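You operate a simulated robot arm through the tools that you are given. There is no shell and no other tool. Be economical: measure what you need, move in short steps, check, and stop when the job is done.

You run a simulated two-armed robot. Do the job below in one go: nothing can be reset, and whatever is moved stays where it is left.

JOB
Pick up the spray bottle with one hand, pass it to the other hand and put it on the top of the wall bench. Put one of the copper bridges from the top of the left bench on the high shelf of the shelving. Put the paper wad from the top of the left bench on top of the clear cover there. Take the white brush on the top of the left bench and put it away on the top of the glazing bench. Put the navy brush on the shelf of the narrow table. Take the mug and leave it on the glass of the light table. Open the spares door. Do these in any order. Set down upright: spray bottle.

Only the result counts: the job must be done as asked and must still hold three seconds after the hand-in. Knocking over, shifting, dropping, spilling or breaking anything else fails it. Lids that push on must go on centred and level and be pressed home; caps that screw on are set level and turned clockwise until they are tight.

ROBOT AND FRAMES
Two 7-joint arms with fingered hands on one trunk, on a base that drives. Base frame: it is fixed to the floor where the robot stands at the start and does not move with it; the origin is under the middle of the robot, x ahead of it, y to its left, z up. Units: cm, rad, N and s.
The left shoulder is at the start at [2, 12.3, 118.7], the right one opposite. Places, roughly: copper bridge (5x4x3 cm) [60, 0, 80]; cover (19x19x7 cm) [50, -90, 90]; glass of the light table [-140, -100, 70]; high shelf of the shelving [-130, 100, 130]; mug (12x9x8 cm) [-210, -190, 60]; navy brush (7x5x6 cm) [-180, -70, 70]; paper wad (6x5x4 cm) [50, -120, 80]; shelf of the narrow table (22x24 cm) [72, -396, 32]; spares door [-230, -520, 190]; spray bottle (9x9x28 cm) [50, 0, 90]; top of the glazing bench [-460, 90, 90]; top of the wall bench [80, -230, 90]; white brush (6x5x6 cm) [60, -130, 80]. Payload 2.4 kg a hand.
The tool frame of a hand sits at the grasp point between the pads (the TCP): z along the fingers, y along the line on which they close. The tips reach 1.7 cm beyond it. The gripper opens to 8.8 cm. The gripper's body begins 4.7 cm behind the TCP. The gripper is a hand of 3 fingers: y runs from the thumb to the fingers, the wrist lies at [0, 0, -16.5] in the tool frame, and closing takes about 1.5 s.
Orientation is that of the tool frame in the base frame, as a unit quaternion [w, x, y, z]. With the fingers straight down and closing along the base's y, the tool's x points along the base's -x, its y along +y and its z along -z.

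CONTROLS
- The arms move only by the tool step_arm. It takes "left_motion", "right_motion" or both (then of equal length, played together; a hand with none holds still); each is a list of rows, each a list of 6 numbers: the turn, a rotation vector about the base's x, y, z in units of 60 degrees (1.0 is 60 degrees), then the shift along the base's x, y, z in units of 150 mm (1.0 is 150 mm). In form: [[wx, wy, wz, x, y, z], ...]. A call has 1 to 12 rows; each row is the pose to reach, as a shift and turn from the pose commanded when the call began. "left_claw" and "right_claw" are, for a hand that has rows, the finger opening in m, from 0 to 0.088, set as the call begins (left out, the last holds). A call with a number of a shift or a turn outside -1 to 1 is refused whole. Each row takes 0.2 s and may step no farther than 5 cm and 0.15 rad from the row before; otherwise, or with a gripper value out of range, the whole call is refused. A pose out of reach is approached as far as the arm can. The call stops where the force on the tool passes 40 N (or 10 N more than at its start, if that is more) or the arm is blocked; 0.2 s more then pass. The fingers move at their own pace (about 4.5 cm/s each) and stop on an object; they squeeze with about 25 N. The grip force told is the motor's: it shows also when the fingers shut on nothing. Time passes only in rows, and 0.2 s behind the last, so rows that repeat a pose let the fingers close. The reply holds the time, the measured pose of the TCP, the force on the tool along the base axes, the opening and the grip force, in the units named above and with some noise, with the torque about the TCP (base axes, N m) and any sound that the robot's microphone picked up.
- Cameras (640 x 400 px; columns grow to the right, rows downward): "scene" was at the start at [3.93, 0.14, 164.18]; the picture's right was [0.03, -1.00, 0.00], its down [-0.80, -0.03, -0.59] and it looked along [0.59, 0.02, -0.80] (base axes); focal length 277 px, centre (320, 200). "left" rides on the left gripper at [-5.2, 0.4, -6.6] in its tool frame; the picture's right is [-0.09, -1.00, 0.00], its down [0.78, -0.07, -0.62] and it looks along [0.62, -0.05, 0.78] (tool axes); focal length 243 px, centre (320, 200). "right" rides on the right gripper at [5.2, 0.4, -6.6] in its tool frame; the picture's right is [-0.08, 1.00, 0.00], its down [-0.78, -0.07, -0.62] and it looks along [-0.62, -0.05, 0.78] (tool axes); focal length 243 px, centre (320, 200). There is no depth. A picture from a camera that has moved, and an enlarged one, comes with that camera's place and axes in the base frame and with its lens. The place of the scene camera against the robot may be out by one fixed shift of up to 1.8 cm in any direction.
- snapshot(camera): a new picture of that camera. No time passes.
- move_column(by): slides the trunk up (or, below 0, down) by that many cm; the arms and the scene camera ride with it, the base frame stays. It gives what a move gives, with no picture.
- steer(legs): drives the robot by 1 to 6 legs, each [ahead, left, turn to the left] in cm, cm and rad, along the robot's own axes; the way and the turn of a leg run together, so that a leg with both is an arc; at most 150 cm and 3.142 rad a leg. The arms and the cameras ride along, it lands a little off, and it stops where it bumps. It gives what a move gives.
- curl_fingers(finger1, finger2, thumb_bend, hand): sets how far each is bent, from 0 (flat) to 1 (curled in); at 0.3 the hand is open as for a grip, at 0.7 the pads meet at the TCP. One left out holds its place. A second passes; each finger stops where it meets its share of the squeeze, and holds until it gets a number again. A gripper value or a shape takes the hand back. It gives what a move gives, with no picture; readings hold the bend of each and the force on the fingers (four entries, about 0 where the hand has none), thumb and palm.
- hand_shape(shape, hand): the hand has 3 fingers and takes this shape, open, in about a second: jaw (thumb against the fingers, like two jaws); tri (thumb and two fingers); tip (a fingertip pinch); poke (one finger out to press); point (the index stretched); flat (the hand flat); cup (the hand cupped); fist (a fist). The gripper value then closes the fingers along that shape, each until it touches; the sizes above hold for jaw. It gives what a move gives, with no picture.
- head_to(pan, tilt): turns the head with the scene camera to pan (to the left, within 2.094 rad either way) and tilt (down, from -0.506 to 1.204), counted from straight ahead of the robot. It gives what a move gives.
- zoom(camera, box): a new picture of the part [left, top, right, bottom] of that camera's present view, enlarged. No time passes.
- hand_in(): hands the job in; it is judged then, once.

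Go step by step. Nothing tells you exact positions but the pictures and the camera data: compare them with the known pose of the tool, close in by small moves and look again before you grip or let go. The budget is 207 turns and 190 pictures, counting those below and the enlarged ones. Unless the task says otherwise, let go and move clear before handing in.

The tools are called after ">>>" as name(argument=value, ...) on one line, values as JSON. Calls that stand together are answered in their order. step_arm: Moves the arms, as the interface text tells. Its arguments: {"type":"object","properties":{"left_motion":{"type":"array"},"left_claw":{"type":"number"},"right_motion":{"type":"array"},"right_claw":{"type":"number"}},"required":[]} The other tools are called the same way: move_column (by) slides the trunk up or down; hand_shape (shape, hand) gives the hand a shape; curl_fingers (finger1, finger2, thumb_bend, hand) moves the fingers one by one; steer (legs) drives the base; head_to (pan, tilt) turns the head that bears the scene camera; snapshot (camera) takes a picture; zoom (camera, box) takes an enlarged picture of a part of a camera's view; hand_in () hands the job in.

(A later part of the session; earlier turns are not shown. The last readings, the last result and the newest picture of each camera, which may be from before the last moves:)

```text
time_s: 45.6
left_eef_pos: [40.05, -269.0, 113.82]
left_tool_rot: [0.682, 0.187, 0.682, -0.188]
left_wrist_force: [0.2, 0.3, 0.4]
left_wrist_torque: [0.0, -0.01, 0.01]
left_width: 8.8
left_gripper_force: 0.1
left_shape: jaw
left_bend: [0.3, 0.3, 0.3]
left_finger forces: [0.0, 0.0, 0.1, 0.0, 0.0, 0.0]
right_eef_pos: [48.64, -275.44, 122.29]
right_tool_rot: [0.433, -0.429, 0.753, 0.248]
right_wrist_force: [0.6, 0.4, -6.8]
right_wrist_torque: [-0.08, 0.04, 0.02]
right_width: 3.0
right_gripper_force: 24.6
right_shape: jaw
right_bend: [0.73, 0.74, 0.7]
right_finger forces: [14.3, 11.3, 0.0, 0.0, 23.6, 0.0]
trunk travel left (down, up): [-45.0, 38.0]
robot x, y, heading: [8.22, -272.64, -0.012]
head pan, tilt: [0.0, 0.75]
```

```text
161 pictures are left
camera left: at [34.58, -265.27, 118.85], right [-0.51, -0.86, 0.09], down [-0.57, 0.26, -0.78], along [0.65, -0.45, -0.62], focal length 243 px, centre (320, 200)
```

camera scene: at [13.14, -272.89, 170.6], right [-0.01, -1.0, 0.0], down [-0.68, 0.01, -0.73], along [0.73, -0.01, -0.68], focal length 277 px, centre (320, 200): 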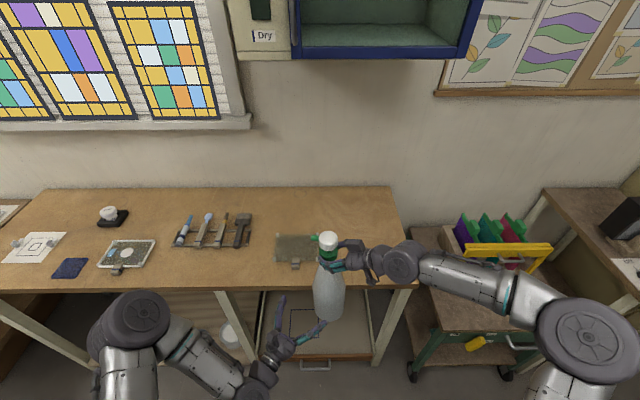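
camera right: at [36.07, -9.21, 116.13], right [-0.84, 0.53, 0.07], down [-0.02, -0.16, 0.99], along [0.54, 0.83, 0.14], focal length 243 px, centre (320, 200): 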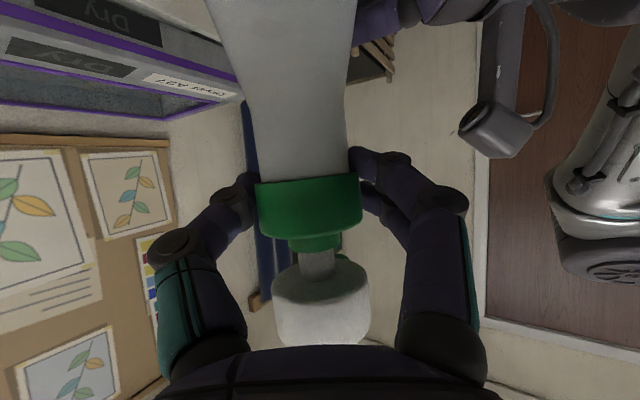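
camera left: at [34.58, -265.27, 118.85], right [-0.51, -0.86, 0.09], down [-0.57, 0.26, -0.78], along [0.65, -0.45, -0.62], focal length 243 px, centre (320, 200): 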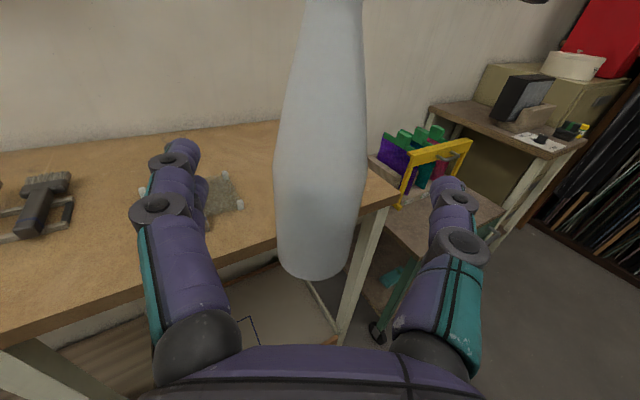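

Bench top is about z=87, and the mat's right edge y≈-273. I drive 14 cm in and 8 cm to the right so the bottle is over the free area.

>>> steer(legs=[[0, -9, 0.01], [15, 0, 0]])

>>> step_arm(right_motion=[[0, 0, 0, 0.08, 0, 0], [0, 0, 0, 0.16, -0.04, 0], [0, 0, 0, 0.24, -0.08, -0.1], [0, 0, 0, 0.3, -0.1, -0.25], [0, 0, 0, 0.3, -0.1, -0.4], [0, 0, 0, 0.3, -0.1, -0.4]])

>>> snapshot(camera="scene")

>>> snapshot(camera="left")

```text
time_s: 47.7
left_eef_pos: [55.09, -277.52, 113.71]
left_tool_rot: [0.683, 0.182, 0.683, -0.183]
left_wrist_force: [-0.9, 0.6, -0.8]
left_wrist_torque: [-0.02, 0.03, 0.0]
left_width: 8.78
left_gripper_force: 0.0
left_shape: jaw
left_bend: [0.3, 0.3, 0.3]
left_finger forces: [0.1, 0.0, 0.0, 0.0, 0.0, 0.0]
right_eef_pos: [63.74, -283.62, 122.35]
right_tool_rot: [0.432, -0.434, 0.75, 0.251]
right_wrist_force: [1.9, -1.6, -7.9]
right_wrist_torque: [-0.12, 0.06, 0.04]
right_width: 2.97
right_gripper_force: 25.4
right_shape: jaw
right_bend: [0.73, 0.74, 0.7]
right_finger forces: [14.9, 11.5, 0.0, 0.0, 23.8, 0.1]
trunk travel left (down, up): [-45.0, 38.0]
robot x, y, heading: [22.89, -281.58, 0.004]
head pan, tilt: [0.0, 0.75]
```

```text
time_s: 49.1
left_eef_pos: [54.93, -277.41, 113.67]
left_tool_rot: [0.683, 0.183, 0.683, -0.184]
left_wrist_force: [-0.9, -0.5, -0.2]
left_wrist_torque: [0.05, 0.04, 0.01]
left_width: 8.81
left_gripper_force: 0.0
left_shape: jaw
left_bend: [0.3, 0.3, 0.3]
left_finger forces: [0.0, 0.1, 0.0, 0.0, 0.1, 0.0]
right_eef_pos: [68.16, -284.99, 116.35]
right_tool_rot: [0.432, -0.435, 0.749, 0.251]
right_wrist_force: [0.0, 0.3, -8.2]
right_wrist_torque: [-0.04, 0.09, -0.05]
right_width: 3.01
right_gripper_force: 25.0
right_shape: jaw
right_bend: [0.73, 0.74, 0.7]
right_finger forces: [15.8, 10.9, 0.1, 0.1, 23.5, 0.1]
trunk travel left (down, up): [-45.0, 38.0]
robot x, y, heading: [23.17, -281.78, 0.004]
head pan, tilt: [0.0, 0.75]
```

```text
160 pictures are left
camera scene: at [28.03, -281.72, 170.61], right [0.0, -1.0, 0.0], down [-0.68, 0.0, -0.73], along [0.73, 0.0, -0.68], focal length 277 px, centre (320, 200)
```

scene: 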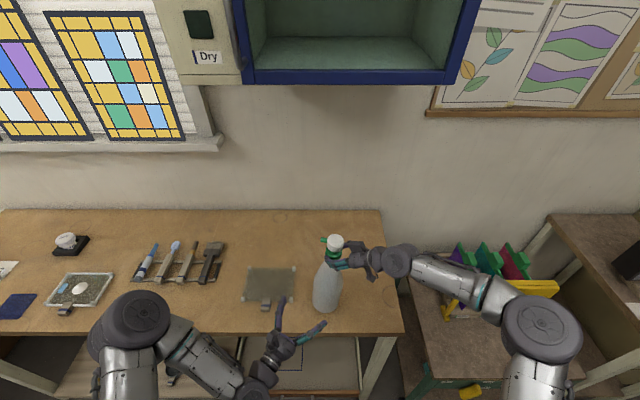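

```text
159 pictures are left
camera left: at [49.37, -273.78, 118.87], right [-0.5, -0.86, 0.09], down [-0.57, 0.25, -0.78], along [0.65, -0.44, -0.62], focal length 243 px, centre (320, 200)
```

left: 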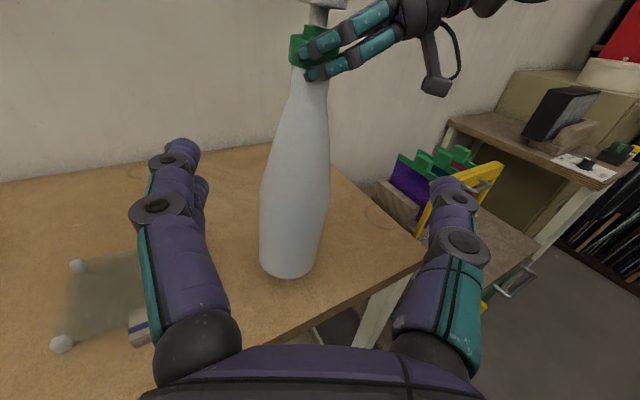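

The bottle is over the clear spot. I lower 3.5 cm and watch the force.

>>> step_arm(right_motion=[[0, 0, 0, 0, 0, -0.06], [0, 0, 0, 0, 0, -0.12], [0, 0, 0, 0, 0, -0.18], [0, 0, 0, 0, 0, -0.23], [0, 0, 0, 0, 0, -0.23]])

>>> step_arm(right_motion=[[0, 0, 0, 0, 0, -0.02], [0, 0, 0, 0, 0, -0.04], [0, 0, 0, 0, 0, -0.04]])

>>> snapshot(camera="left")

```text
time_s: 50.2
left_eef_pos: [54.75, -277.38, 113.87]
left_tool_rot: [0.684, 0.181, 0.683, -0.182]
left_wrist_force: [0.6, 0.6, -0.3]
left_wrist_torque: [0.03, -0.03, 0.02]
left_width: 8.81
left_gripper_force: 0.1
left_shape: jaw
left_bend: [0.3, 0.3, 0.3]
left_finger forces: [0.0, 0.0, 0.0, 0.1, 0.0, 0.1]
right_eef_pos: [68.43, -284.93, 113.76]
right_tool_rot: [0.445, -0.431, 0.744, 0.25]
right_wrist_force: [-0.3, 2.1, 22.5]
right_wrist_torque: [0.18, -0.06, 0.02]
right_width: 3.11
right_gripper_force: 24.3
right_shape: jaw
right_bend: [0.74, 0.75, 0.7]
right_finger forces: [15.1, 12.5, 0.0, 0.1, 26.8, 0.0]
trunk travel left (down, up): [-45.0, 38.0]
robot x, y, heading: [23.12, -281.6, 0.002]
head pan, tilt: [0.0, 0.75]
stopped in row 5 (right hand): the force on the tool passed its limit at 41 N (the readings are from after the stop); the commanded pose is now the measured one
```

```text
time_s: 51.0
left_eef_pos: [54.61, -277.39, 113.86]
left_tool_rot: [0.684, 0.182, 0.682, -0.183]
left_wrist_force: [-0.2, 0.3, 0.4]
left_wrist_torque: [0.03, 0.0, -0.03]
left_width: 8.78
left_gripper_force: 0.0
left_shape: jaw
left_bend: [0.3, 0.3, 0.3]
left_finger forces: [0.0, 0.0, 0.1, 0.0, 0.1, 0.0]
right_eef_pos: [68.05, -284.96, 113.2]
right_tool_rot: [0.442, -0.433, 0.744, 0.25]
right_wrist_force: [0.7, 3.2, 34.1]
right_wrist_torque: [0.32, -0.11, 0.01]
right_width: 2.99
right_gripper_force: 24.8
right_shape: jaw
right_bend: [0.75, 0.75, 0.73]
right_finger forces: [14.0, 11.4, 0.1, 0.0, 24.5, 0.1]
trunk travel left (down, up): [-45.0, 38.0]
robot x, y, heading: [23.17, -281.71, 0.004]
head pan, tilt: [0.0, 0.75]
```

```text
158 pictures are left
camera left: at [49.07, -273.71, 118.95], right [-0.5, -0.86, 0.09], down [-0.57, 0.25, -0.78], along [0.66, -0.44, -0.62], focal length 243 px, centre (320, 200)
```

left: 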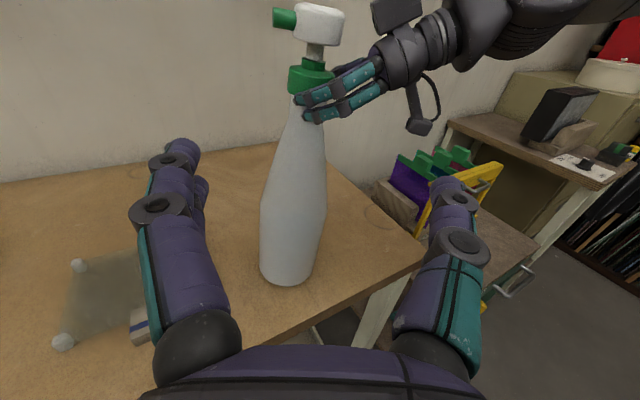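

The bottle stands on the bench (contact). I ease the pressure, then open.

>>> step_arm(right_motion=[[0, 0, 0, 0, 0, 0.02], [0, 0, 0, 0, 0, 0.045], [0, 0, 0, 0, 0, 0.045]])

>>> zoom(camera="left", box=[200, 0, 440, 300])

```text
time_s: 51.8
left_eef_pos: [54.78, -277.52, 113.84]
left_tool_rot: [0.684, 0.181, 0.682, -0.183]
left_wrist_force: [-1.0, -0.1, 0.1]
left_wrist_torque: [-0.01, 0.01, -0.01]
left_width: 8.82
left_gripper_force: 0.0
left_shape: jaw
left_bend: [0.3, 0.3, 0.3]
left_finger forces: [0.0, 0.0, 0.0, 0.0, 0.0, 0.0]
right_eef_pos: [68.25, -284.91, 113.28]
right_tool_rot: [0.436, -0.433, 0.748, 0.251]
right_wrist_force: [-1.1, 0.8, 2.6]
right_wrist_torque: [0.33, 0.4, 0.01]
right_width: 2.97
right_gripper_force: 24.4
right_shape: jaw
right_bend: [0.74, 0.75, 0.73]
right_finger forces: [14.2, 12.4, 0.0, 0.0, 29.5, 0.1]
trunk travel left (down, up): [-45.0, 38.0]
robot x, y, heading: [23.1, -281.15, 0.009]
head pan, tilt: [0.0, 0.75]
```

```text
1.33 times, centred on (320, 150) of left
camera zoom: at [49.28, -273.75, 118.87], right [-0.5, -0.86, 0.09], down [-0.57, 0.25, -0.78], along [0.65, -0.44, -0.62], focal length 324 px, centre (320, 267)
```

zoom: 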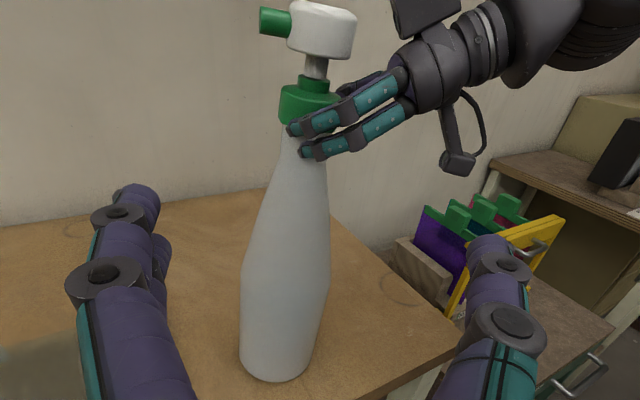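

Nearly no load now; I open the right hand and back it out along its axis.

>>> step_arm(right_motion=[[0, 0, 0, 0, 0, 0], [0, 0, 0, 0, 0, 0], [0, 0, 0, 0, 0, 0], [0, 0, 0, 0, 0, 0], [0, 0, 0, 0, 0, 0], [0, 0, 0, -0.07, -0.13, 0.04], [0, 0, 0, -0.14, -0.26, 0.1], [0, 0, 0, -0.22, -0.38, 0.2], [0, 0, 0, -0.3, -0.5, 0.3], [0, 0, 0, -0.5, -0.6, 0.3]], right_claw=0.08)

>>> snapshot(camera="left")

>>> snapshot(camera="scene")

```text
time_s: 54.0
left_eef_pos: [54.59, -277.54, 113.87]
left_tool_rot: [0.684, 0.182, 0.682, -0.183]
left_wrist_force: [0.8, -0.5, -1.1]
left_wrist_torque: [0.03, 0.01, 0.0]
left_width: 8.81
left_gripper_force: 0.1
left_shape: jaw
left_bend: [0.3, 0.3, 0.3]
left_finger forces: [0.1, 0.1, 0.1, 0.0, 0.0, 0.0]
right_eef_pos: [60.58, -294.04, 117.87]
right_tool_rot: [0.44, -0.434, 0.745, 0.251]
right_wrist_force: [0.5, -0.3, 0.6]
right_wrist_torque: [0.01, -0.03, 0.01]
right_width: 7.99
right_gripper_force: 0.1
right_shape: jaw
right_bend: [0.47, 0.47, 0.43]
right_finger forces: [0.1, 0.1, 0.0, 0.1, 0.0, 0.0]
trunk travel left (down, up): [-45.0, 38.0]
robot x, y, heading: [23.24, -281.84, 0.008]
head pan, tilt: [0.0, 0.75]
```

```text
156 pictures are left
camera left: at [49.24, -273.81, 118.91], right [-0.5, -0.86, 0.09], down [-0.57, 0.25, -0.78], along [0.66, -0.44, -0.62], focal length 243 px, centre (320, 200)
```

left: 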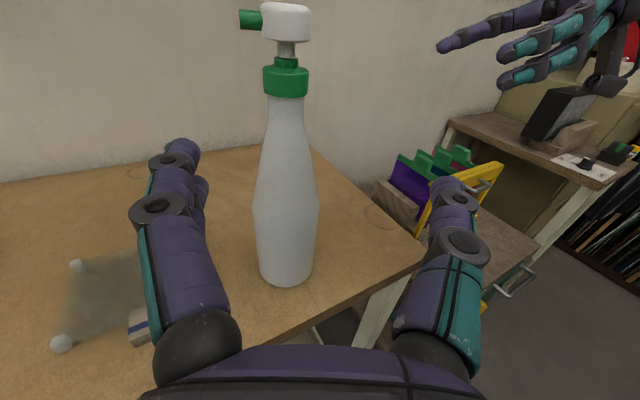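

```text
155 pictures are left
camera scene: at [27.85, -281.78, 170.62], right [0.0, -1.0, 0.0], down [-0.68, 0.0, -0.73], along [0.73, 0.0, -0.68], focal length 277 px, centre (320, 200)
```

scene: 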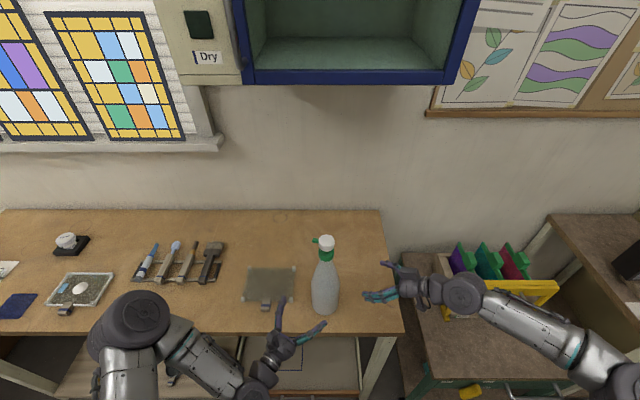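

The bottle stands upright on the wall bench. I back out, drive to the right part of the left bench and bring the right hand back to tool-down.

>>> steer(legs=[[-43, 0, 0], [0, 100, 0], [0, 68, 0]])

>>> step_arm(right_motion=[[0, 0, -0.125, 0, 0, 0], [0, 0, -0.25, 0, 0, 0], [0, 0, -0.375, 0, 0, 0], [0, 0, -0.5, 0, 0, 0], [0, 0, -0.625, 0, 0, 0], [0, 0, -0.75, 0, 0, 0], [0, 0, -0.875, 0, 0, 0], [0, 0, -1, 0, 0, 0]], right_claw=0.088)

>>> step_arm(right_motion=[[0, 0.125, 0, 0, 0, 0], [0, 0.25, 0, 0, 0, 0], [0, 0.375, 0, 0, 0, 0], [0, 0.5, 0, 0, 0, 0], [0, 0.625, 0, 0, 0, 0], [0, 0.75, 0, 0, 0, 0], [0, 0.875, 0, 0, 0, 0], [0, 1, 0, 0, 0, 0]])

>>> snapshot(camera="scene")

```text
time_s: 64.7
left_eef_pos: [7.46, -109.25, 113.94]
left_tool_rot: [0.687, 0.168, 0.686, -0.169]
left_wrist_force: [-0.5, -1.0, -0.4]
left_wrist_torque: [0.0, -0.01, 0.01]
left_width: 8.79
left_gripper_force: 0.1
left_shape: jaw
left_bend: [0.3, 0.3, 0.3]
left_finger forces: [0.0, 0.0, 0.0, 0.1, 0.0, 0.0]
right_eef_pos: [13.95, -125.64, 117.77]
right_tool_rot: [0.433, -0.449, 0.737, 0.259]
right_wrist_force: [0.9, 1.0, 0.2]
right_wrist_torque: [0.02, 0.01, 0.03]
right_width: 7.98
right_gripper_force: 0.0
right_shape: jaw
right_bend: [0.47, 0.47, 0.43]
right_finger forces: [0.0, 0.0, 0.1, 0.0, 0.1, 0.1]
trunk travel left (down, up): [-45.0, 38.0]
robot x, y, heading: [-24.37, -114.17, 0.042]
head pan, tilt: [0.0, 0.75]
```

```text
time_s: 66.5
left_eef_pos: [7.49, -109.19, 113.81]
left_tool_rot: [0.687, 0.168, 0.686, -0.169]
left_wrist_force: [0.6, -0.3, 0.5]
left_wrist_torque: [-0.04, 0.03, 0.0]
left_width: 8.82
left_gripper_force: 0.1
left_shape: jaw
left_bend: [0.3, 0.3, 0.3]
left_finger forces: [0.0, 0.1, 0.0, 0.1, 0.1, 0.0]
right_eef_pos: [13.91, -125.54, 117.79]
right_tool_rot: [0.505, -0.018, 0.863, 0.007]
right_wrist_force: [0.6, 0.0, 0.4]
right_wrist_torque: [-0.04, -0.01, 0.03]
right_width: 8.78
right_gripper_force: 0.1
right_shape: jaw
right_bend: [0.3, 0.3, 0.3]
right_finger forces: [0.0, 0.1, 0.0, 0.0, 0.0, 0.0]
trunk travel left (down, up): [-45.0, 38.0]
robot x, y, heading: [-24.28, -114.92, 0.041]
head pan, tilt: [0.0, 0.75]
```

```text
time_s: 68.3
left_eef_pos: [7.47, -109.34, 113.85]
left_tool_rot: [0.687, 0.168, 0.686, -0.169]
left_wrist_force: [0.0, 0.3, 0.3]
left_wrist_torque: [-0.01, -0.01, -0.02]
left_width: 8.82
left_gripper_force: 0.0
left_shape: jaw
left_bend: [0.3, 0.3, 0.3]
left_finger forces: [0.0, 0.1, 0.1, 0.0, 0.0, 0.0]
right_eef_pos: [14.12, -125.55, 117.85]
right_tool_rot: [0.006, -0.013, 1.0, 0.015]
right_wrist_force: [-0.6, -0.1, -0.4]
right_wrist_torque: [0.03, -0.02, -0.02]
right_width: 8.78
right_gripper_force: 0.0
right_shape: jaw
right_bend: [0.3, 0.3, 0.3]
right_finger forces: [0.0, 0.0, 0.0, 0.0, 0.1, 0.1]
trunk travel left (down, up): [-45.0, 38.0]
robot x, y, heading: [-24.03, -114.78, 0.045]
head pan, tilt: [0.0, 0.75]
```

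```text
154 pictures are left
camera scene: at [-19.22, -114.6, 170.61], right [0.04, -1.0, 0.0], down [-0.68, -0.03, -0.73], along [0.73, 0.03, -0.68], focal length 277 px, centre (320, 200)
```

scene: 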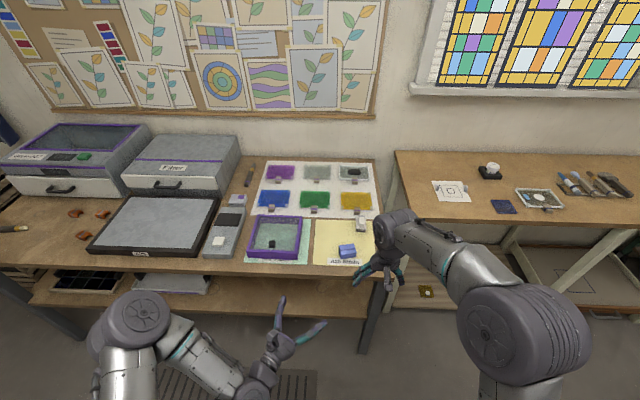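

I zoom in on the right part of the bench to identify the cover, the wad and the white brush.

>>> zoom(camera="scene", box=[200, 150, 400, 275])

>>> snapshot(camera="right")

```text
3.20 times, centred on (300, 212) of scene
camera zoom: at [-19.22, -114.6, 170.61], right [0.04, -1.0, 0.0], down [-0.68, -0.03, -0.73], along [0.73, 0.03, -0.68], focal length 886 px, centre (384, 160)
```

zoom: 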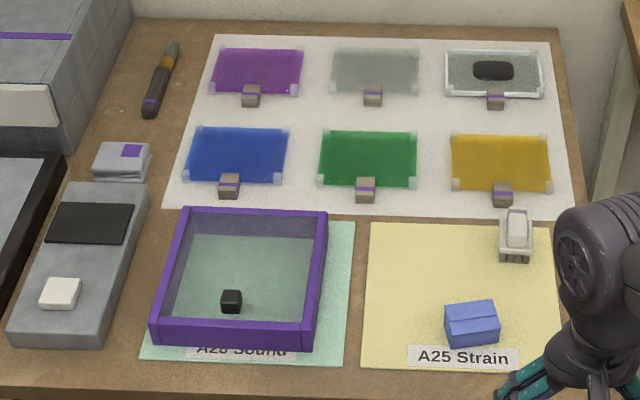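

```text
152 pictures are left
camera right: at [8.81, -125.52, 124.39], right [0.06, 1.0, 0.03], down [0.78, -0.07, 0.63], along [0.63, -0.01, -0.78], focal length 243 px, centre (320, 200)
```

right: 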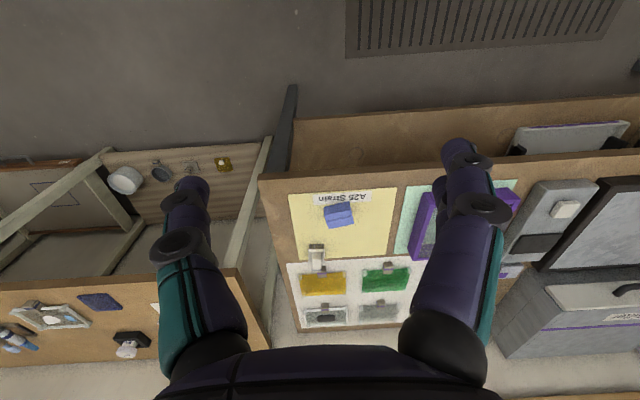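

The blue folded piece near [45,-122] is the paper wad, the small white one near [59,-128] the brush, and the purple framed box near [47,-95] the cover. I'll use the left hand (camera on top) and drive to about [6,-131].

>>> steer(legs=[[0, 0, -0.045], [0, -16, 0], [28, 0, 0]])

>>> step_arm(left_motion=[[0, 0, 0.125, 0, 0.05, 0.02], [0, 0, 0.25, 0, 0.1, 0.05], [0, 0, 0.375, 0, 0.15, 0.1], [0, 0, 0.5, 0, 0.2, 0.12]])

>>> step_arm(left_motion=[[0, 0.125, 0, 0, 0, 0], [0, 0.25, 0, 0, 0, 0], [0, 0.375, 0, 0, 0, 0], [0, 0.5, 0, 0, 0, 0], [0, 0.625, 0, 0, 0, 0], [0, 0.75, 0, 0, 0, 0], [0, 0.75, 0, 0, 0, 0]])

>>> snapshot(camera="left")

>>> snapshot(camera="scene")

```text
time_s: 71.7
left_eef_pos: [36.06, -126.48, 113.77]
left_tool_rot: [0.683, 0.183, 0.682, -0.185]
left_wrist_force: [0.1, 0.0, -0.8]
left_wrist_torque: [0.01, 0.02, -0.03]
left_width: 8.79
left_gripper_force: 0.1
left_shape: jaw
left_bend: [0.3, 0.3, 0.3]
left_finger forces: [0.1, 0.0, 0.0, 0.0, 0.1, 0.0]
right_eef_pos: [41.89, -143.0, 117.7]
right_tool_rot: [0.007, 0.011, 1.0, 0.015]
right_wrist_force: [0.6, -0.1, -0.7]
right_wrist_torque: [-0.04, 0.0, 0.0]
right_width: 8.77
right_gripper_force: 0.1
right_shape: jaw
right_bend: [0.3, 0.3, 0.3]
right_finger forces: [0.0, 0.0, 0.0, 0.1, 0.0, 0.1]
trunk travel left (down, up): [-45.0, 38.0]
robot x, y, heading: [4.04, -130.59, -0.0]
head pan, tilt: [0.0, 0.75]
```

```text
time_s: 72.7
left_eef_pos: [36.02, -123.65, 115.63]
left_tool_rot: [0.708, 0.0, 0.706, -0.001]
left_wrist_force: [0.4, -0.6, -0.3]
left_wrist_torque: [0.03, -0.02, -0.02]
left_width: 8.8
left_gripper_force: 0.1
left_shape: jaw
left_bend: [0.3, 0.3, 0.3]
left_finger forces: [0.0, 0.1, 0.1, 0.1, 0.1, 0.0]
left hand out of reach, approached as far as the arm can: row 1, 2, 3
right_eef_pos: [41.75, -142.9, 117.85]
right_tool_rot: [0.007, 0.01, 1.0, 0.015]
right_wrist_force: [-0.2, 0.0, 0.4]
right_wrist_torque: [0.02, 0.02, -0.02]
right_width: 8.79
right_gripper_force: 0.1
right_shape: jaw
right_bend: [0.3, 0.3, 0.3]
right_finger forces: [0.0, 0.0, 0.0, 0.0, 0.0, 0.0]
trunk travel left (down, up): [-45.0, 38.0]
robot x, y, heading: [3.99, -130.11, -0.002]
head pan, tilt: [0.0, 0.75]
```

```text
time_s: 74.3
left_eef_pos: [35.09, -124.86, 111.77]
left_tool_rot: [0.388, 0.001, 0.921, 0.016]
left_wrist_force: [-0.8, 0.0, -0.4]
left_wrist_torque: [0.0, -0.03, 0.01]
left_width: 8.8
left_gripper_force: 0.2
left_shape: jaw
left_bend: [0.3, 0.3, 0.3]
left_finger forces: [0.0, 0.1, 0.0, 0.0, 0.0, 0.0]
left hand out of reach, approached as far as the arm can: row 1, 2, 3, 5, 6, 7
right_eef_pos: [41.85, -143.05, 117.86]
right_tool_rot: [0.007, 0.01, 1.0, 0.016]
right_wrist_force: [0.6, 0.2, -0.2]
right_wrist_torque: [0.01, 0.0, 0.02]
right_width: 8.77
right_gripper_force: 0.1
right_shape: jaw
right_bend: [0.3, 0.3, 0.3]
right_finger forces: [0.0, 0.0, 0.0, 0.1, 0.0, 0.1]
trunk travel left (down, up): [-45.0, 38.0]
robot x, y, heading: [4.57, -130.16, -0.005]
head pan, tilt: [0.0, 0.75]
```

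```text
151 pictures are left
camera left: at [34.07, -124.73, 120.04], right [0.07, -1.0, 0.03], down [-0.99, -0.08, -0.13], along [0.13, -0.02, -0.99], focal length 243 px, centre (320, 200)
```

left: 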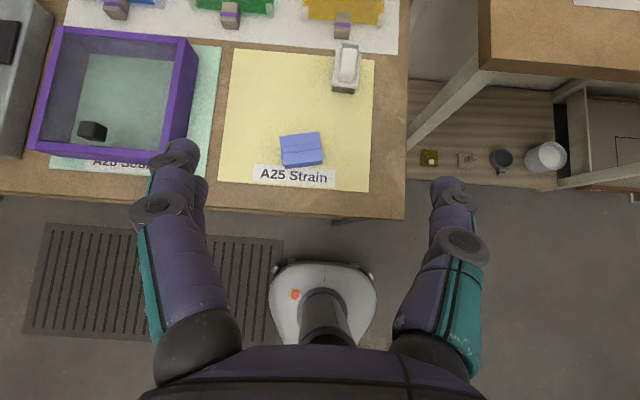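

```text
150 pictures are left
camera scene: at [9.03, -130.55, 170.62], right [0.0, -1.0, 0.0], down [-0.68, 0.0, -0.73], along [0.73, 0.0, -0.68], focal length 277 px, centre (320, 200)
```

scene: 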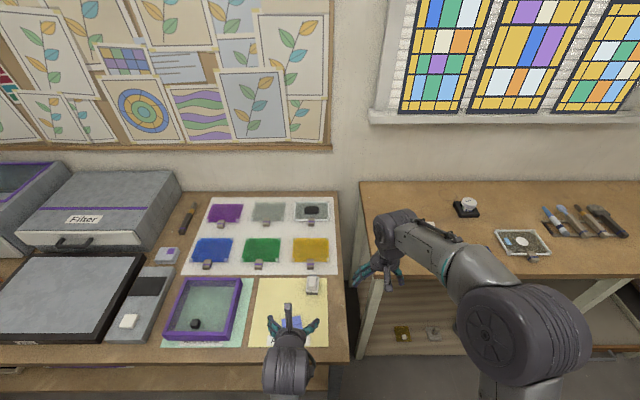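

I see everything from above now: wad at about [46,-122], brush at [58.8,-127.8]. I zoom on the cover to see whether its top is closed.

>>> zoom(camera="left", box=[20, 10, 230, 180])

>>> zoom(camera="left", box=[240, 30, 400, 200])

```text
2.35 times, centred on (125, 95) of left
camera zoom: at [34.07, -124.73, 120.04], right [0.07, -1.0, 0.03], down [-0.99, -0.08, -0.13], along [0.13, -0.02, -0.99], focal length 571 px, centre (779, 447)
```

zoom: 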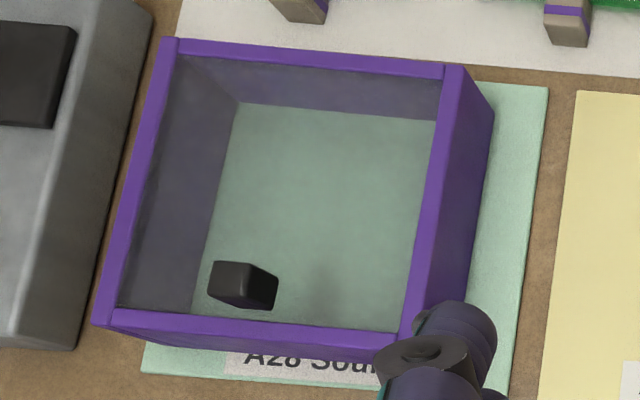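

```text
2.35 times, centred on (320, 115) of left
camera zoom: at [34.07, -124.73, 120.04], right [0.07, -1.0, 0.03], down [-0.99, -0.08, -0.13], along [0.13, -0.02, -0.99], focal length 571 px, centre (320, 400)
```

zoom: 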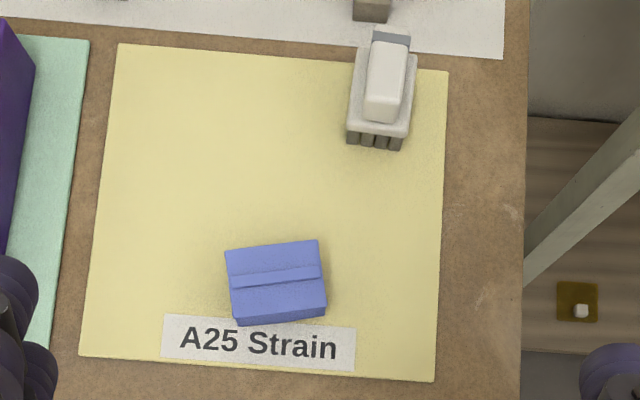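

The cover has a glassy closed top; the blue block is the wad. I drive 10 cm closer and lower the trunk 15 cm, then look again.

>>> steer(legs=[[10, 0, 0]])

>>> move_column(by=-15)

>>> step_arm(left_motion=[[0, 0.13, 0, 0, 0.05, 0], [0, 0.26, 0, 0.05, 0.1, 0], [0, 0.26, 0, 0.05, 0.2, 0], [0, 0.26, 0, 0.05, 0.2, 0]])

>>> snapshot(camera="left")

```text
time_s: 75.4
left_eef_pos: [45.05, -125.11, 111.54]
left_tool_rot: [0.385, 0.004, 0.923, 0.017]
left_wrist_force: [0.9, 1.2, 0.5]
left_wrist_torque: [0.02, -0.05, 0.01]
left_width: 8.8
left_gripper_force: 0.0
left_shape: jaw
left_bend: [0.3, 0.3, 0.3]
left_finger forces: [0.1, 0.0, 0.1, 0.0, 0.1, 0.0]
right_eef_pos: [51.91, -142.98, 117.86]
right_tool_rot: [0.006, 0.012, 1.0, 0.016]
right_wrist_force: [0.2, -0.7, -0.4]
right_wrist_torque: [-0.01, 0.02, -0.01]
right_width: 8.81
right_gripper_force: 0.1
right_shape: jaw
right_bend: [0.3, 0.3, 0.3]
right_finger forces: [0.0, 0.1, 0.0, 0.0, 0.0, 0.0]
trunk travel left (down, up): [-45.0, 38.0]
robot x, y, heading: [14.26, -130.53, -0.006]
head pan, tilt: [0.0, 0.75]
```

```text
time_s: 77.2
left_eef_pos: [45.05, -124.82, 96.36]
left_tool_rot: [0.384, 0.005, 0.923, 0.024]
left_wrist_force: [-0.9, -0.6, 0.6]
left_wrist_torque: [0.03, 0.0, 0.01]
left_width: 8.77
left_gripper_force: 0.0
left_shape: jaw
left_bend: [0.3, 0.3, 0.3]
left_finger forces: [0.0, 0.0, 0.1, 0.1, 0.0, 0.0]
right_eef_pos: [51.74, -142.96, 102.86]
right_tool_rot: [0.007, 0.012, 1.0, 0.016]
right_wrist_force: [0.5, 0.3, 0.8]
right_wrist_torque: [0.02, 0.03, -0.02]
right_width: 8.81
right_gripper_force: 0.0
right_shape: jaw
right_bend: [0.3, 0.3, 0.3]
right_finger forces: [0.0, 0.0, 0.1, 0.0, 0.0, 0.1]
trunk travel left (down, up): [-30.0, 53.0]
robot x, y, heading: [14.28, -130.41, -0.006]
head pan, tilt: [0.0, 0.75]
```

```text
time_s: 78.2
left_eef_pos: [43.51, -125.67, 89.59]
left_tool_rot: [0.266, 0.007, 0.963, 0.049]
left_wrist_force: [0.0, -1.2, -0.1]
left_wrist_torque: [-0.02, 0.0, 0.0]
left_width: 8.78
left_gripper_force: 0.0
left_shape: jaw
left_bend: [0.3, 0.3, 0.3]
left_finger forces: [0.1, 0.1, 0.1, 0.0, 0.0, 0.0]
left hand out of reach, approached as far as the arm can: row 1, 2, 3, 4
right_eef_pos: [51.73, -142.9, 102.87]
right_tool_rot: [0.008, 0.011, 1.0, 0.016]
right_wrist_force: [-0.4, 0.1, 0.0]
right_wrist_torque: [0.02, 0.01, 0.0]
right_width: 8.8
right_gripper_force: 0.0
right_shape: jaw
right_bend: [0.3, 0.3, 0.3]
right_finger forces: [0.1, 0.0, 0.1, 0.0, 0.0, 0.0]
trunk travel left (down, up): [-30.0, 53.0]
robot x, y, heading: [13.6, -130.59, -0.009]
head pan, tilt: [0.0, 0.75]
```

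```text
147 pictures are left
camera left: at [44.58, -126.02, 97.75], right [0.09, -0.99, -0.06], down [-0.99, -0.09, 0.12], along [-0.13, 0.05, -0.99], focal length 243 px, centre (320, 200)
```

left: 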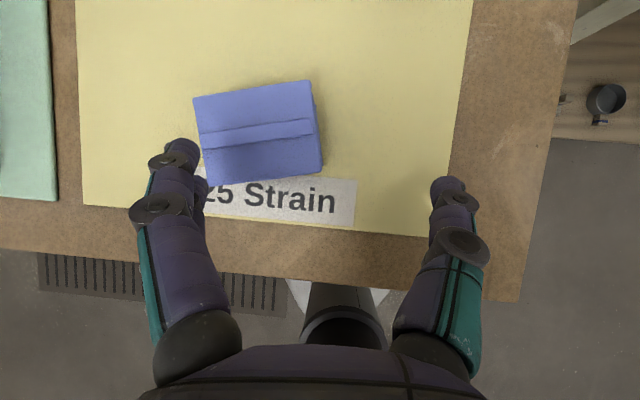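

The left hand was too close to its shoulder (it sank as it folded). I raise the trunk, back the base off by 8 cm and let the arm settle.

>>> move_column(by=5)

>>> steer(legs=[[-8, 0, 0]])

>>> step_arm(left_motion=[[0, 0, 0, 0.15, 0.0, 0], [0, 0, 0, 0.3, 0.0, 0], [0, 0, 0, 0.45, 0.0, 0], [0, 0, 0, 0.45, 0, 0]])

>>> snapshot(camera="left")

```text
time_s: 79.1
left_eef_pos: [43.44, -125.64, 94.38]
left_tool_rot: [0.266, 0.009, 0.963, 0.05]
left_wrist_force: [-0.3, 0.7, -0.5]
left_wrist_torque: [0.0, 0.0, -0.02]
left_width: 8.79
left_gripper_force: 0.0
left_shape: jaw
left_bend: [0.3, 0.3, 0.3]
left_finger forces: [0.1, 0.1, 0.0, 0.1, 0.1, 0.0]
right_eef_pos: [51.7, -142.98, 107.9]
right_tool_rot: [0.007, 0.011, 1.0, 0.017]
right_wrist_force: [-0.3, 0.1, -0.2]
right_wrist_torque: [0.0, -0.04, 0.01]
right_width: 8.81
right_gripper_force: 0.1
right_shape: jaw
right_bend: [0.3, 0.3, 0.3]
right_finger forces: [0.0, 0.0, 0.0, 0.0, 0.0, 0.1]
trunk travel left (down, up): [-35.0, 48.0]
robot x, y, heading: [14.22, -130.09, 0.001]
head pan, tilt: [0.0, 0.75]
```

```text
time_s: 80.2
left_eef_pos: [35.19, -125.67, 94.41]
left_tool_rot: [0.265, 0.009, 0.963, 0.051]
left_wrist_force: [0.2, 0.5, -0.2]
left_wrist_torque: [0.0, 0.01, 0.03]
left_width: 8.8
left_gripper_force: 0.1
left_shape: jaw
left_bend: [0.3, 0.3, 0.3]
left_finger forces: [0.1, 0.0, 0.1, 0.0, 0.0, 0.0]
right_eef_pos: [43.58, -142.99, 107.87]
right_tool_rot: [0.008, 0.01, 1.0, 0.015]
right_wrist_force: [-0.3, -0.7, 0.7]
right_wrist_torque: [0.0, 0.02, -0.03]
right_width: 8.79
right_gripper_force: 0.1
right_shape: jaw
right_bend: [0.3, 0.3, 0.3]
right_finger forces: [0.0, 0.0, 0.0, 0.0, 0.0, 0.1]
trunk travel left (down, up): [-35.0, 48.0]
robot x, y, heading: [5.98, -130.65, -0.002]
head pan, tilt: [0.0, 0.75]
```

```text
time_s: 81.2
left_eef_pos: [42.16, -125.64, 94.29]
left_tool_rot: [0.266, 0.009, 0.962, 0.052]
left_wrist_force: [-1.2, 0.0, -0.1]
left_wrist_torque: [0.0, -0.02, 0.01]
left_width: 8.8
left_gripper_force: 0.1
left_shape: jaw
left_bend: [0.3, 0.3, 0.3]
left_finger forces: [0.1, 0.0, 0.0, 0.0, 0.0, 0.1]
left hand out of reach, approached as far as the arm can: row 1, 2
right_eef_pos: [43.59, -142.76, 107.83]
right_tool_rot: [0.007, 0.011, 1.0, 0.016]
right_wrist_force: [-0.3, -0.1, 0.1]
right_wrist_torque: [0.02, 0.04, -0.02]
right_width: 8.8
right_gripper_force: 0.0
right_shape: jaw
right_bend: [0.3, 0.3, 0.3]
right_finger forces: [0.0, 0.1, 0.1, 0.0, 0.0, 0.0]
trunk travel left (down, up): [-35.0, 48.0]
robot x, y, heading: [5.98, -130.19, -0.004]
head pan, tilt: [0.0, 0.75]
```

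```text
146 pictures are left
camera left: at [43.24, -125.93, 102.55], right [0.08, -0.99, -0.06], down [-0.99, -0.09, 0.13], along [-0.13, 0.05, -0.99], focal length 243 px, centre (320, 200)
```

left: 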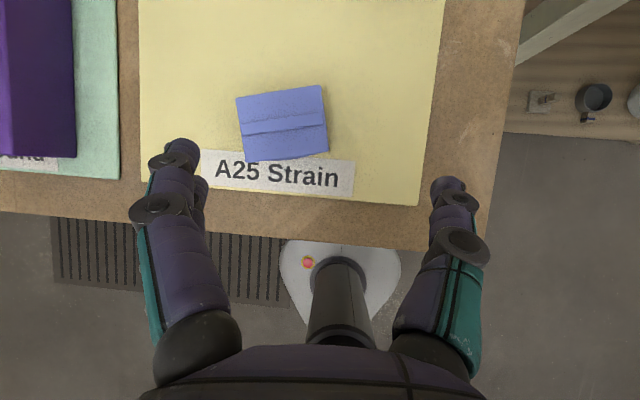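

Table height works out at about z=82.5; the wad centre is near [45.7,-122.6], turned about 8°. I align over it and lower to just above.

>>> step_arm(left_motion=[[-0.05, 0, 0.06, 0.1, 0.1, 0], [-0.1, 0, 0.13, 0.23, 0.2, 0], [-0.1, 0, 0.13, 0.23, 0.2, -0.15], [-0.1, 0, 0.13, 0.23, 0.2, -0.3], [-0.1, 0, 0.13, 0.23, 0.2, -0.35], [-0.1, 0, 0.13, 0.23, 0.2, -0.35]])

>>> snapshot(camera="left")

```text
time_s: 82.6
left_eef_pos: [45.46, -122.75, 89.15]
left_tool_rot: [0.26, -0.07, 0.963, 0.019]
left_wrist_force: [-0.7, -0.1, -0.2]
left_wrist_torque: [-0.01, 0.02, 0.0]
left_width: 8.81
left_gripper_force: 0.0
left_shape: jaw
left_bend: [0.3, 0.3, 0.3]
left_finger forces: [0.1, 0.0, 0.0, 0.1, 0.0, 0.1]
right_eef_pos: [43.72, -142.87, 107.98]
right_tool_rot: [0.007, 0.01, 1.0, 0.016]
right_wrist_force: [-0.1, -0.7, -0.3]
right_wrist_torque: [0.01, -0.01, 0.01]
right_width: 8.81
right_gripper_force: 0.0
right_shape: jaw
right_bend: [0.3, 0.3, 0.3]
right_finger forces: [0.0, 0.0, 0.0, 0.0, 0.1, 0.0]
trunk travel left (down, up): [-35.0, 48.0]
robot x, y, heading: [6.08, -130.47, -0.007]
head pan, tilt: [0.0, 0.75]
```

```text
145 pictures are left
camera left: at [46.64, -122.12, 97.37], right [0.22, -0.98, 0.04], down [-0.97, -0.21, 0.14], along [-0.13, -0.07, -0.99], focal length 243 px, centre (320, 200)
```

left: 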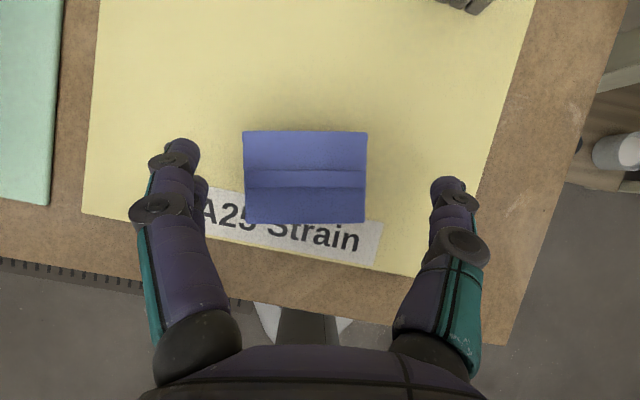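

Nicely aligned. I shift +0.9, +0.8 cm, lower to z≈85.5 and close.

>>> step_arm(left_motion=[[0, 0, 0, 0.06, 0.053, 0], [0, 0, 0, 0.06, 0.053, -0.1], [0, 0, 0, 0.06, 0.053, -0.2], [0, 0, 0, 0.06, 0.053, -0.245], [0, 0, 0, 0.06, 0.053, -0.245]])

>>> step_arm(left_motion=[[0, 0, 0, 0, 0, 0], [0, 0, 0, 0, 0, 0], [0, 0, 0, 0, 0, 0], [0, 0, 0, 0, 0, 0], [0, 0, 0, 0, 0, 0], [0, 0, 0, 0, 0, 0]], left_claw=0.0)

>>> snapshot(camera="left")

```text
time_s: 83.8
left_eef_pos: [46.33, -121.92, 85.5]
left_tool_rot: [0.26, -0.07, 0.963, 0.019]
left_wrist_force: [-0.5, 0.2, 0.6]
left_wrist_torque: [0.01, -0.01, 0.0]
left_width: 8.8
left_gripper_force: 0.1
left_shape: jaw
left_bend: [0.3, 0.3, 0.3]
left_finger forces: [0.0, 0.1, 0.0, 0.0, 0.1, 0.0]
right_eef_pos: [43.71, -142.92, 107.87]
right_tool_rot: [0.008, 0.01, 1.0, 0.015]
right_wrist_force: [0.0, 0.4, 0.0]
right_wrist_torque: [-0.05, -0.04, 0.0]
right_width: 8.79
right_gripper_force: 0.1
right_shape: jaw
right_bend: [0.3, 0.3, 0.3]
right_finger forces: [0.1, 0.0, 0.1, 0.0, 0.0, 0.1]
trunk travel left (down, up): [-35.0, 48.0]
robot x, y, heading: [5.77, -130.28, -0.007]
head pan, tilt: [0.0, 0.75]
```

```text
time_s: 85.2
left_eef_pos: [46.35, -122.01, 85.5]
left_tool_rot: [0.26, -0.07, 0.963, 0.018]
left_wrist_force: [0.3, -0.1, 0.0]
left_wrist_torque: [-0.03, -0.03, -0.02]
left_width: 5.6
left_gripper_force: 25.2
left_shape: jaw
left_bend: [0.7, 0.71, 0.69]
left_finger forces: [11.2, 11.4, 0.1, 0.0, 22.5, 0.0]
right_eef_pos: [43.65, -142.98, 107.81]
right_tool_rot: [0.008, 0.01, 1.0, 0.016]
right_wrist_force: [0.5, 0.0, -0.1]
right_wrist_torque: [0.0, 0.02, 0.0]
right_width: 8.78
right_gripper_force: 0.2
right_shape: jaw
right_bend: [0.3, 0.3, 0.3]
right_finger forces: [0.0, 0.0, 0.0, 0.0, 0.1, 0.0]
trunk travel left (down, up): [-35.0, 48.0]
robot x, y, heading: [6.06, -130.0, -0.002]
head pan, tilt: [0.0, 0.75]
```

```text
144 pictures are left
camera left: at [47.45, -121.23, 93.72], right [0.22, -0.98, 0.04], down [-0.97, -0.21, 0.14], along [-0.13, -0.07, -0.99], focal length 243 px, centre (320, 200)
```

left: 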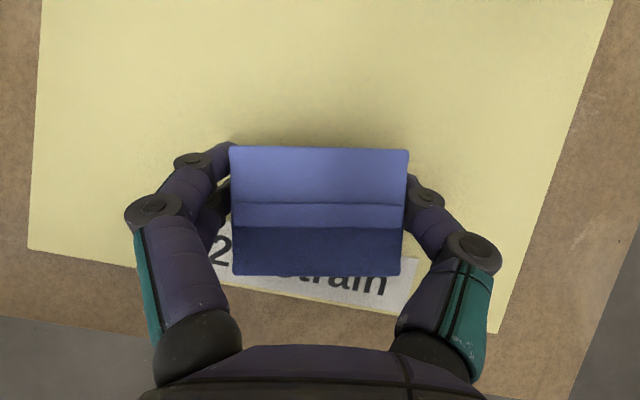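

Gripped (5.6 cm). I lift with the trunk and drive left so that the wad is over the cover.

>>> move_column(by=13)

>>> steer(legs=[[0, 25, 0]])

>>> snapshot(camera="left")

>>> snapshot(camera="scene")

```text
time_s: 86.8
left_eef_pos: [46.35, -121.83, 98.51]
left_tool_rot: [0.26, -0.07, 0.963, 0.019]
left_wrist_force: [-0.1, -0.4, 0.5]
left_wrist_torque: [0.02, 0.04, -0.02]
left_width: 5.63
left_gripper_force: 25.0
left_shape: jaw
left_bend: [0.7, 0.71, 0.69]
left_finger forces: [11.2, 11.3, 0.1, 0.1, 22.4, 0.1]
right_eef_pos: [43.59, -142.93, 120.89]
right_tool_rot: [0.007, 0.01, 1.0, 0.016]
right_wrist_force: [0.8, -0.4, 0.3]
right_wrist_torque: [-0.01, -0.02, 0.04]
right_width: 8.8
right_gripper_force: 0.0
right_shape: jaw
right_bend: [0.3, 0.3, 0.3]
right_finger forces: [0.0, 0.0, 0.0, 0.0, 0.0, 0.0]
trunk travel left (down, up): [-48.0, 35.0]
robot x, y, heading: [6.05, -130.74, -0.003]
head pan, tilt: [0.0, 0.75]
```

```text
time_s: 88.6
left_eef_pos: [46.56, -96.8, 98.52]
left_tool_rot: [0.26, -0.066, 0.963, 0.017]
left_wrist_force: [-0.3, -0.3, -0.3]
left_wrist_torque: [-0.04, 0.01, 0.02]
left_width: 5.6
left_gripper_force: 24.8
left_shape: jaw
left_bend: [0.7, 0.71, 0.69]
left_finger forces: [11.2, 11.3, 0.0, 0.0, 22.5, 0.0]
right_eef_pos: [43.78, -117.71, 120.94]
right_tool_rot: [0.007, 0.014, 1.0, 0.016]
right_wrist_force: [0.1, 0.4, 1.0]
right_wrist_torque: [-0.02, -0.01, 0.01]
right_width: 8.77
right_gripper_force: 0.0
right_shape: jaw
right_bend: [0.3, 0.3, 0.3]
right_finger forces: [0.1, 0.0, 0.0, 0.1, 0.0, 0.0]
trunk travel left (down, up): [-48.0, 35.0]
robot x, y, heading: [6.3, -105.03, -0.007]
head pan, tilt: [0.0, 0.75]
```

```text
143 pictures are left
camera left: at [47.7, -96.14, 106.72], right [0.21, -0.98, 0.04], down [-0.97, -0.2, 0.14], along [-0.13, -0.07, -0.99], focal length 243 px, centre (320, 200)
```

left: 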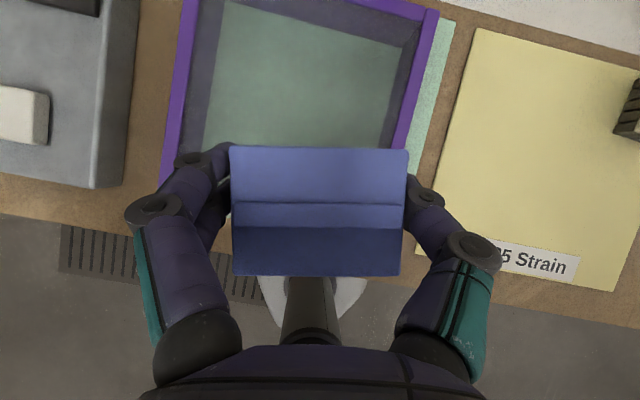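

```text
142 pictures are left
camera scene: at [11.1, -105.08, 173.61], right [-0.01, -1.0, 0.0], down [-0.68, 0.01, -0.73], along [0.73, -0.01, -0.68], focal length 277 px, centre (320, 200)
```

scene: 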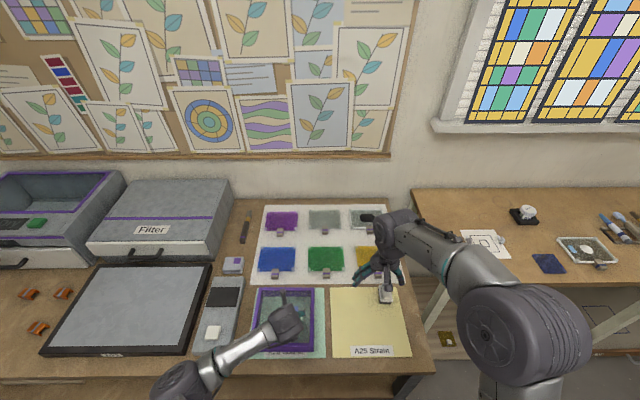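

I shift the wad to the middle of the cover (about [50,-95]) and lower to near its top.

>>> step_arm(left_motion=[[0, 0, 0, 0.12, 0.06, 0], [0, 0, 0, 0.24, 0.12, 0], [0, 0, 0, 0.24, 0.12, -0.12], [0, 0, 0, 0.24, 0.12, -0.24], [0, 0, 0, 0.24, 0.12, -0.33], [0, 0, 0, 0.24, 0.12, -0.33]])

>>> snapshot(camera="left")

>>> zoom(camera="scene", box=[200, 240, 360, 380])

```text
time_s: 90.0
left_eef_pos: [50.06, -95.05, 93.63]
left_tool_rot: [0.26, -0.066, 0.963, 0.018]
left_wrist_force: [-0.6, -0.2, 0.0]
left_wrist_torque: [-0.06, 0.01, -0.02]
left_width: 5.63
left_gripper_force: 25.7
left_shape: jaw
left_bend: [0.7, 0.71, 0.69]
left_finger forces: [11.1, 11.4, 0.0, 0.0, 22.6, 0.0]
right_eef_pos: [43.63, -117.85, 120.9]
right_tool_rot: [0.007, 0.015, 1.0, 0.016]
right_wrist_force: [0.6, -0.8, -0.3]
right_wrist_torque: [0.02, 0.02, 0.0]
right_width: 8.8
right_gripper_force: 0.0
right_shape: jaw
right_bend: [0.3, 0.3, 0.3]
right_finger forces: [0.0, 0.1, 0.1, 0.1, 0.0, 0.0]
trunk travel left (down, up): [-48.0, 35.0]
robot x, y, heading: [6.61, -105.19, -0.016]
head pan, tilt: [0.0, 0.75]
```

```text
141 pictures are left
camera left: at [51.22, -94.5, 101.8], right [0.21, -0.98, 0.04], down [-0.97, -0.2, 0.14], along [-0.13, -0.07, -0.99], focal length 243 px, centre (320, 200)
```

left: 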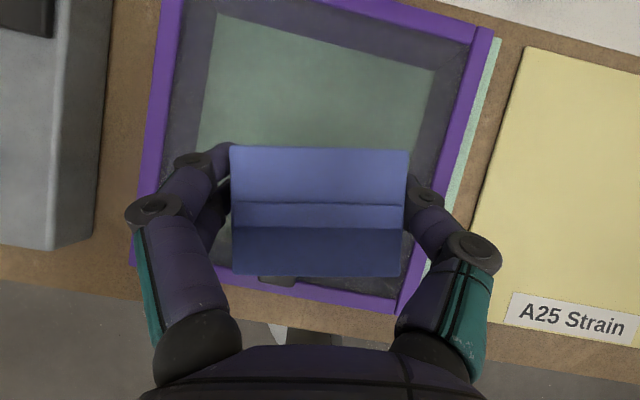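

```text
2.86 times, centred on (280, 310) of scene
camera zoom: at [11.1, -105.22, 173.62], right [-0.01, -1.0, 0.0], down [-0.68, 0.01, -0.73], along [0.73, -0.01, -0.68], focal length 791 px, centre (434, -114)
```

zoom: 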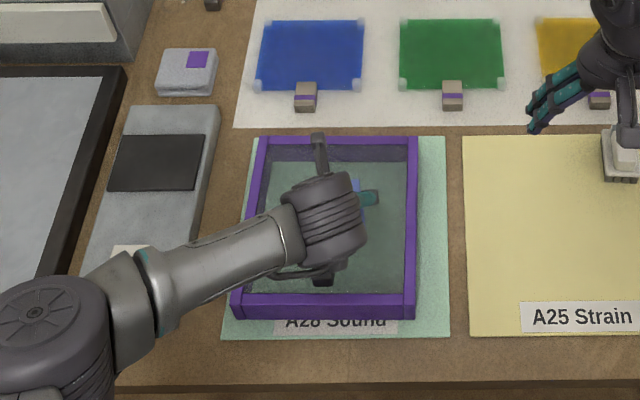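

Centred over the cover. I lower gently until contact.

>>> step_arm(left_motion=[[0, 0, 0, 0, 0, -0.025], [0, 0, 0, 0, 0, -0.05], [0, 0, 0, 0, 0, -0.05]])

>>> step_arm(left_motion=[[0, 0, 0, 0, 0, -0.02], [0, 0, 0, 0, 0, -0.02]])

```text
time_s: 90.8
left_eef_pos: [50.22, -95.06, 92.91]
left_tool_rot: [0.26, -0.066, 0.963, 0.018]
left_wrist_force: [0.7, -0.1, -0.2]
left_wrist_torque: [0.03, 0.01, 0.0]
left_width: 5.59
left_gripper_force: 24.9
left_shape: jaw
left_bend: [0.7, 0.71, 0.69]
left_finger forces: [11.1, 11.3, 0.0, 0.0, 22.5, 0.1]
right_eef_pos: [43.79, -117.96, 120.84]
right_tool_rot: [0.007, 0.016, 1.0, 0.016]
right_wrist_force: [-0.2, -0.2, 0.5]
right_wrist_torque: [-0.03, -0.03, -0.01]
right_width: 8.79
right_gripper_force: 0.1
right_shape: jaw
right_bend: [0.3, 0.3, 0.3]
right_finger forces: [0.0, 0.0, 0.0, 0.0, 0.0, 0.0]
trunk travel left (down, up): [-48.0, 35.0]
robot x, y, heading: [6.57, -105.39, -0.007]
head pan, tilt: [0.0, 0.75]
```

```text
time_s: 91.4
left_eef_pos: [50.24, -95.07, 92.5]
left_tool_rot: [0.26, -0.066, 0.963, 0.018]
left_wrist_force: [0.7, 0.4, 0.7]
left_wrist_torque: [0.04, 0.01, 0.03]
left_width: 5.6
left_gripper_force: 25.2
left_shape: jaw
left_bend: [0.7, 0.71, 0.69]
left_finger forces: [11.2, 11.4, 0.0, 0.0, 22.5, 0.0]
right_eef_pos: [43.72, -117.84, 120.85]
right_tool_rot: [0.007, 0.015, 1.0, 0.015]
right_wrist_force: [0.0, 0.2, -0.6]
right_wrist_torque: [-0.01, 0.03, 0.02]
right_width: 8.78
right_gripper_force: 0.1
right_shape: jaw
right_bend: [0.3, 0.3, 0.3]
right_finger forces: [0.0, 0.0, 0.1, 0.0, 0.0, 0.0]
trunk travel left (down, up): [-48.0, 35.0]
robot x, y, heading: [6.42, -105.21, -0.008]
head pan, tilt: [0.0, 0.75]
```

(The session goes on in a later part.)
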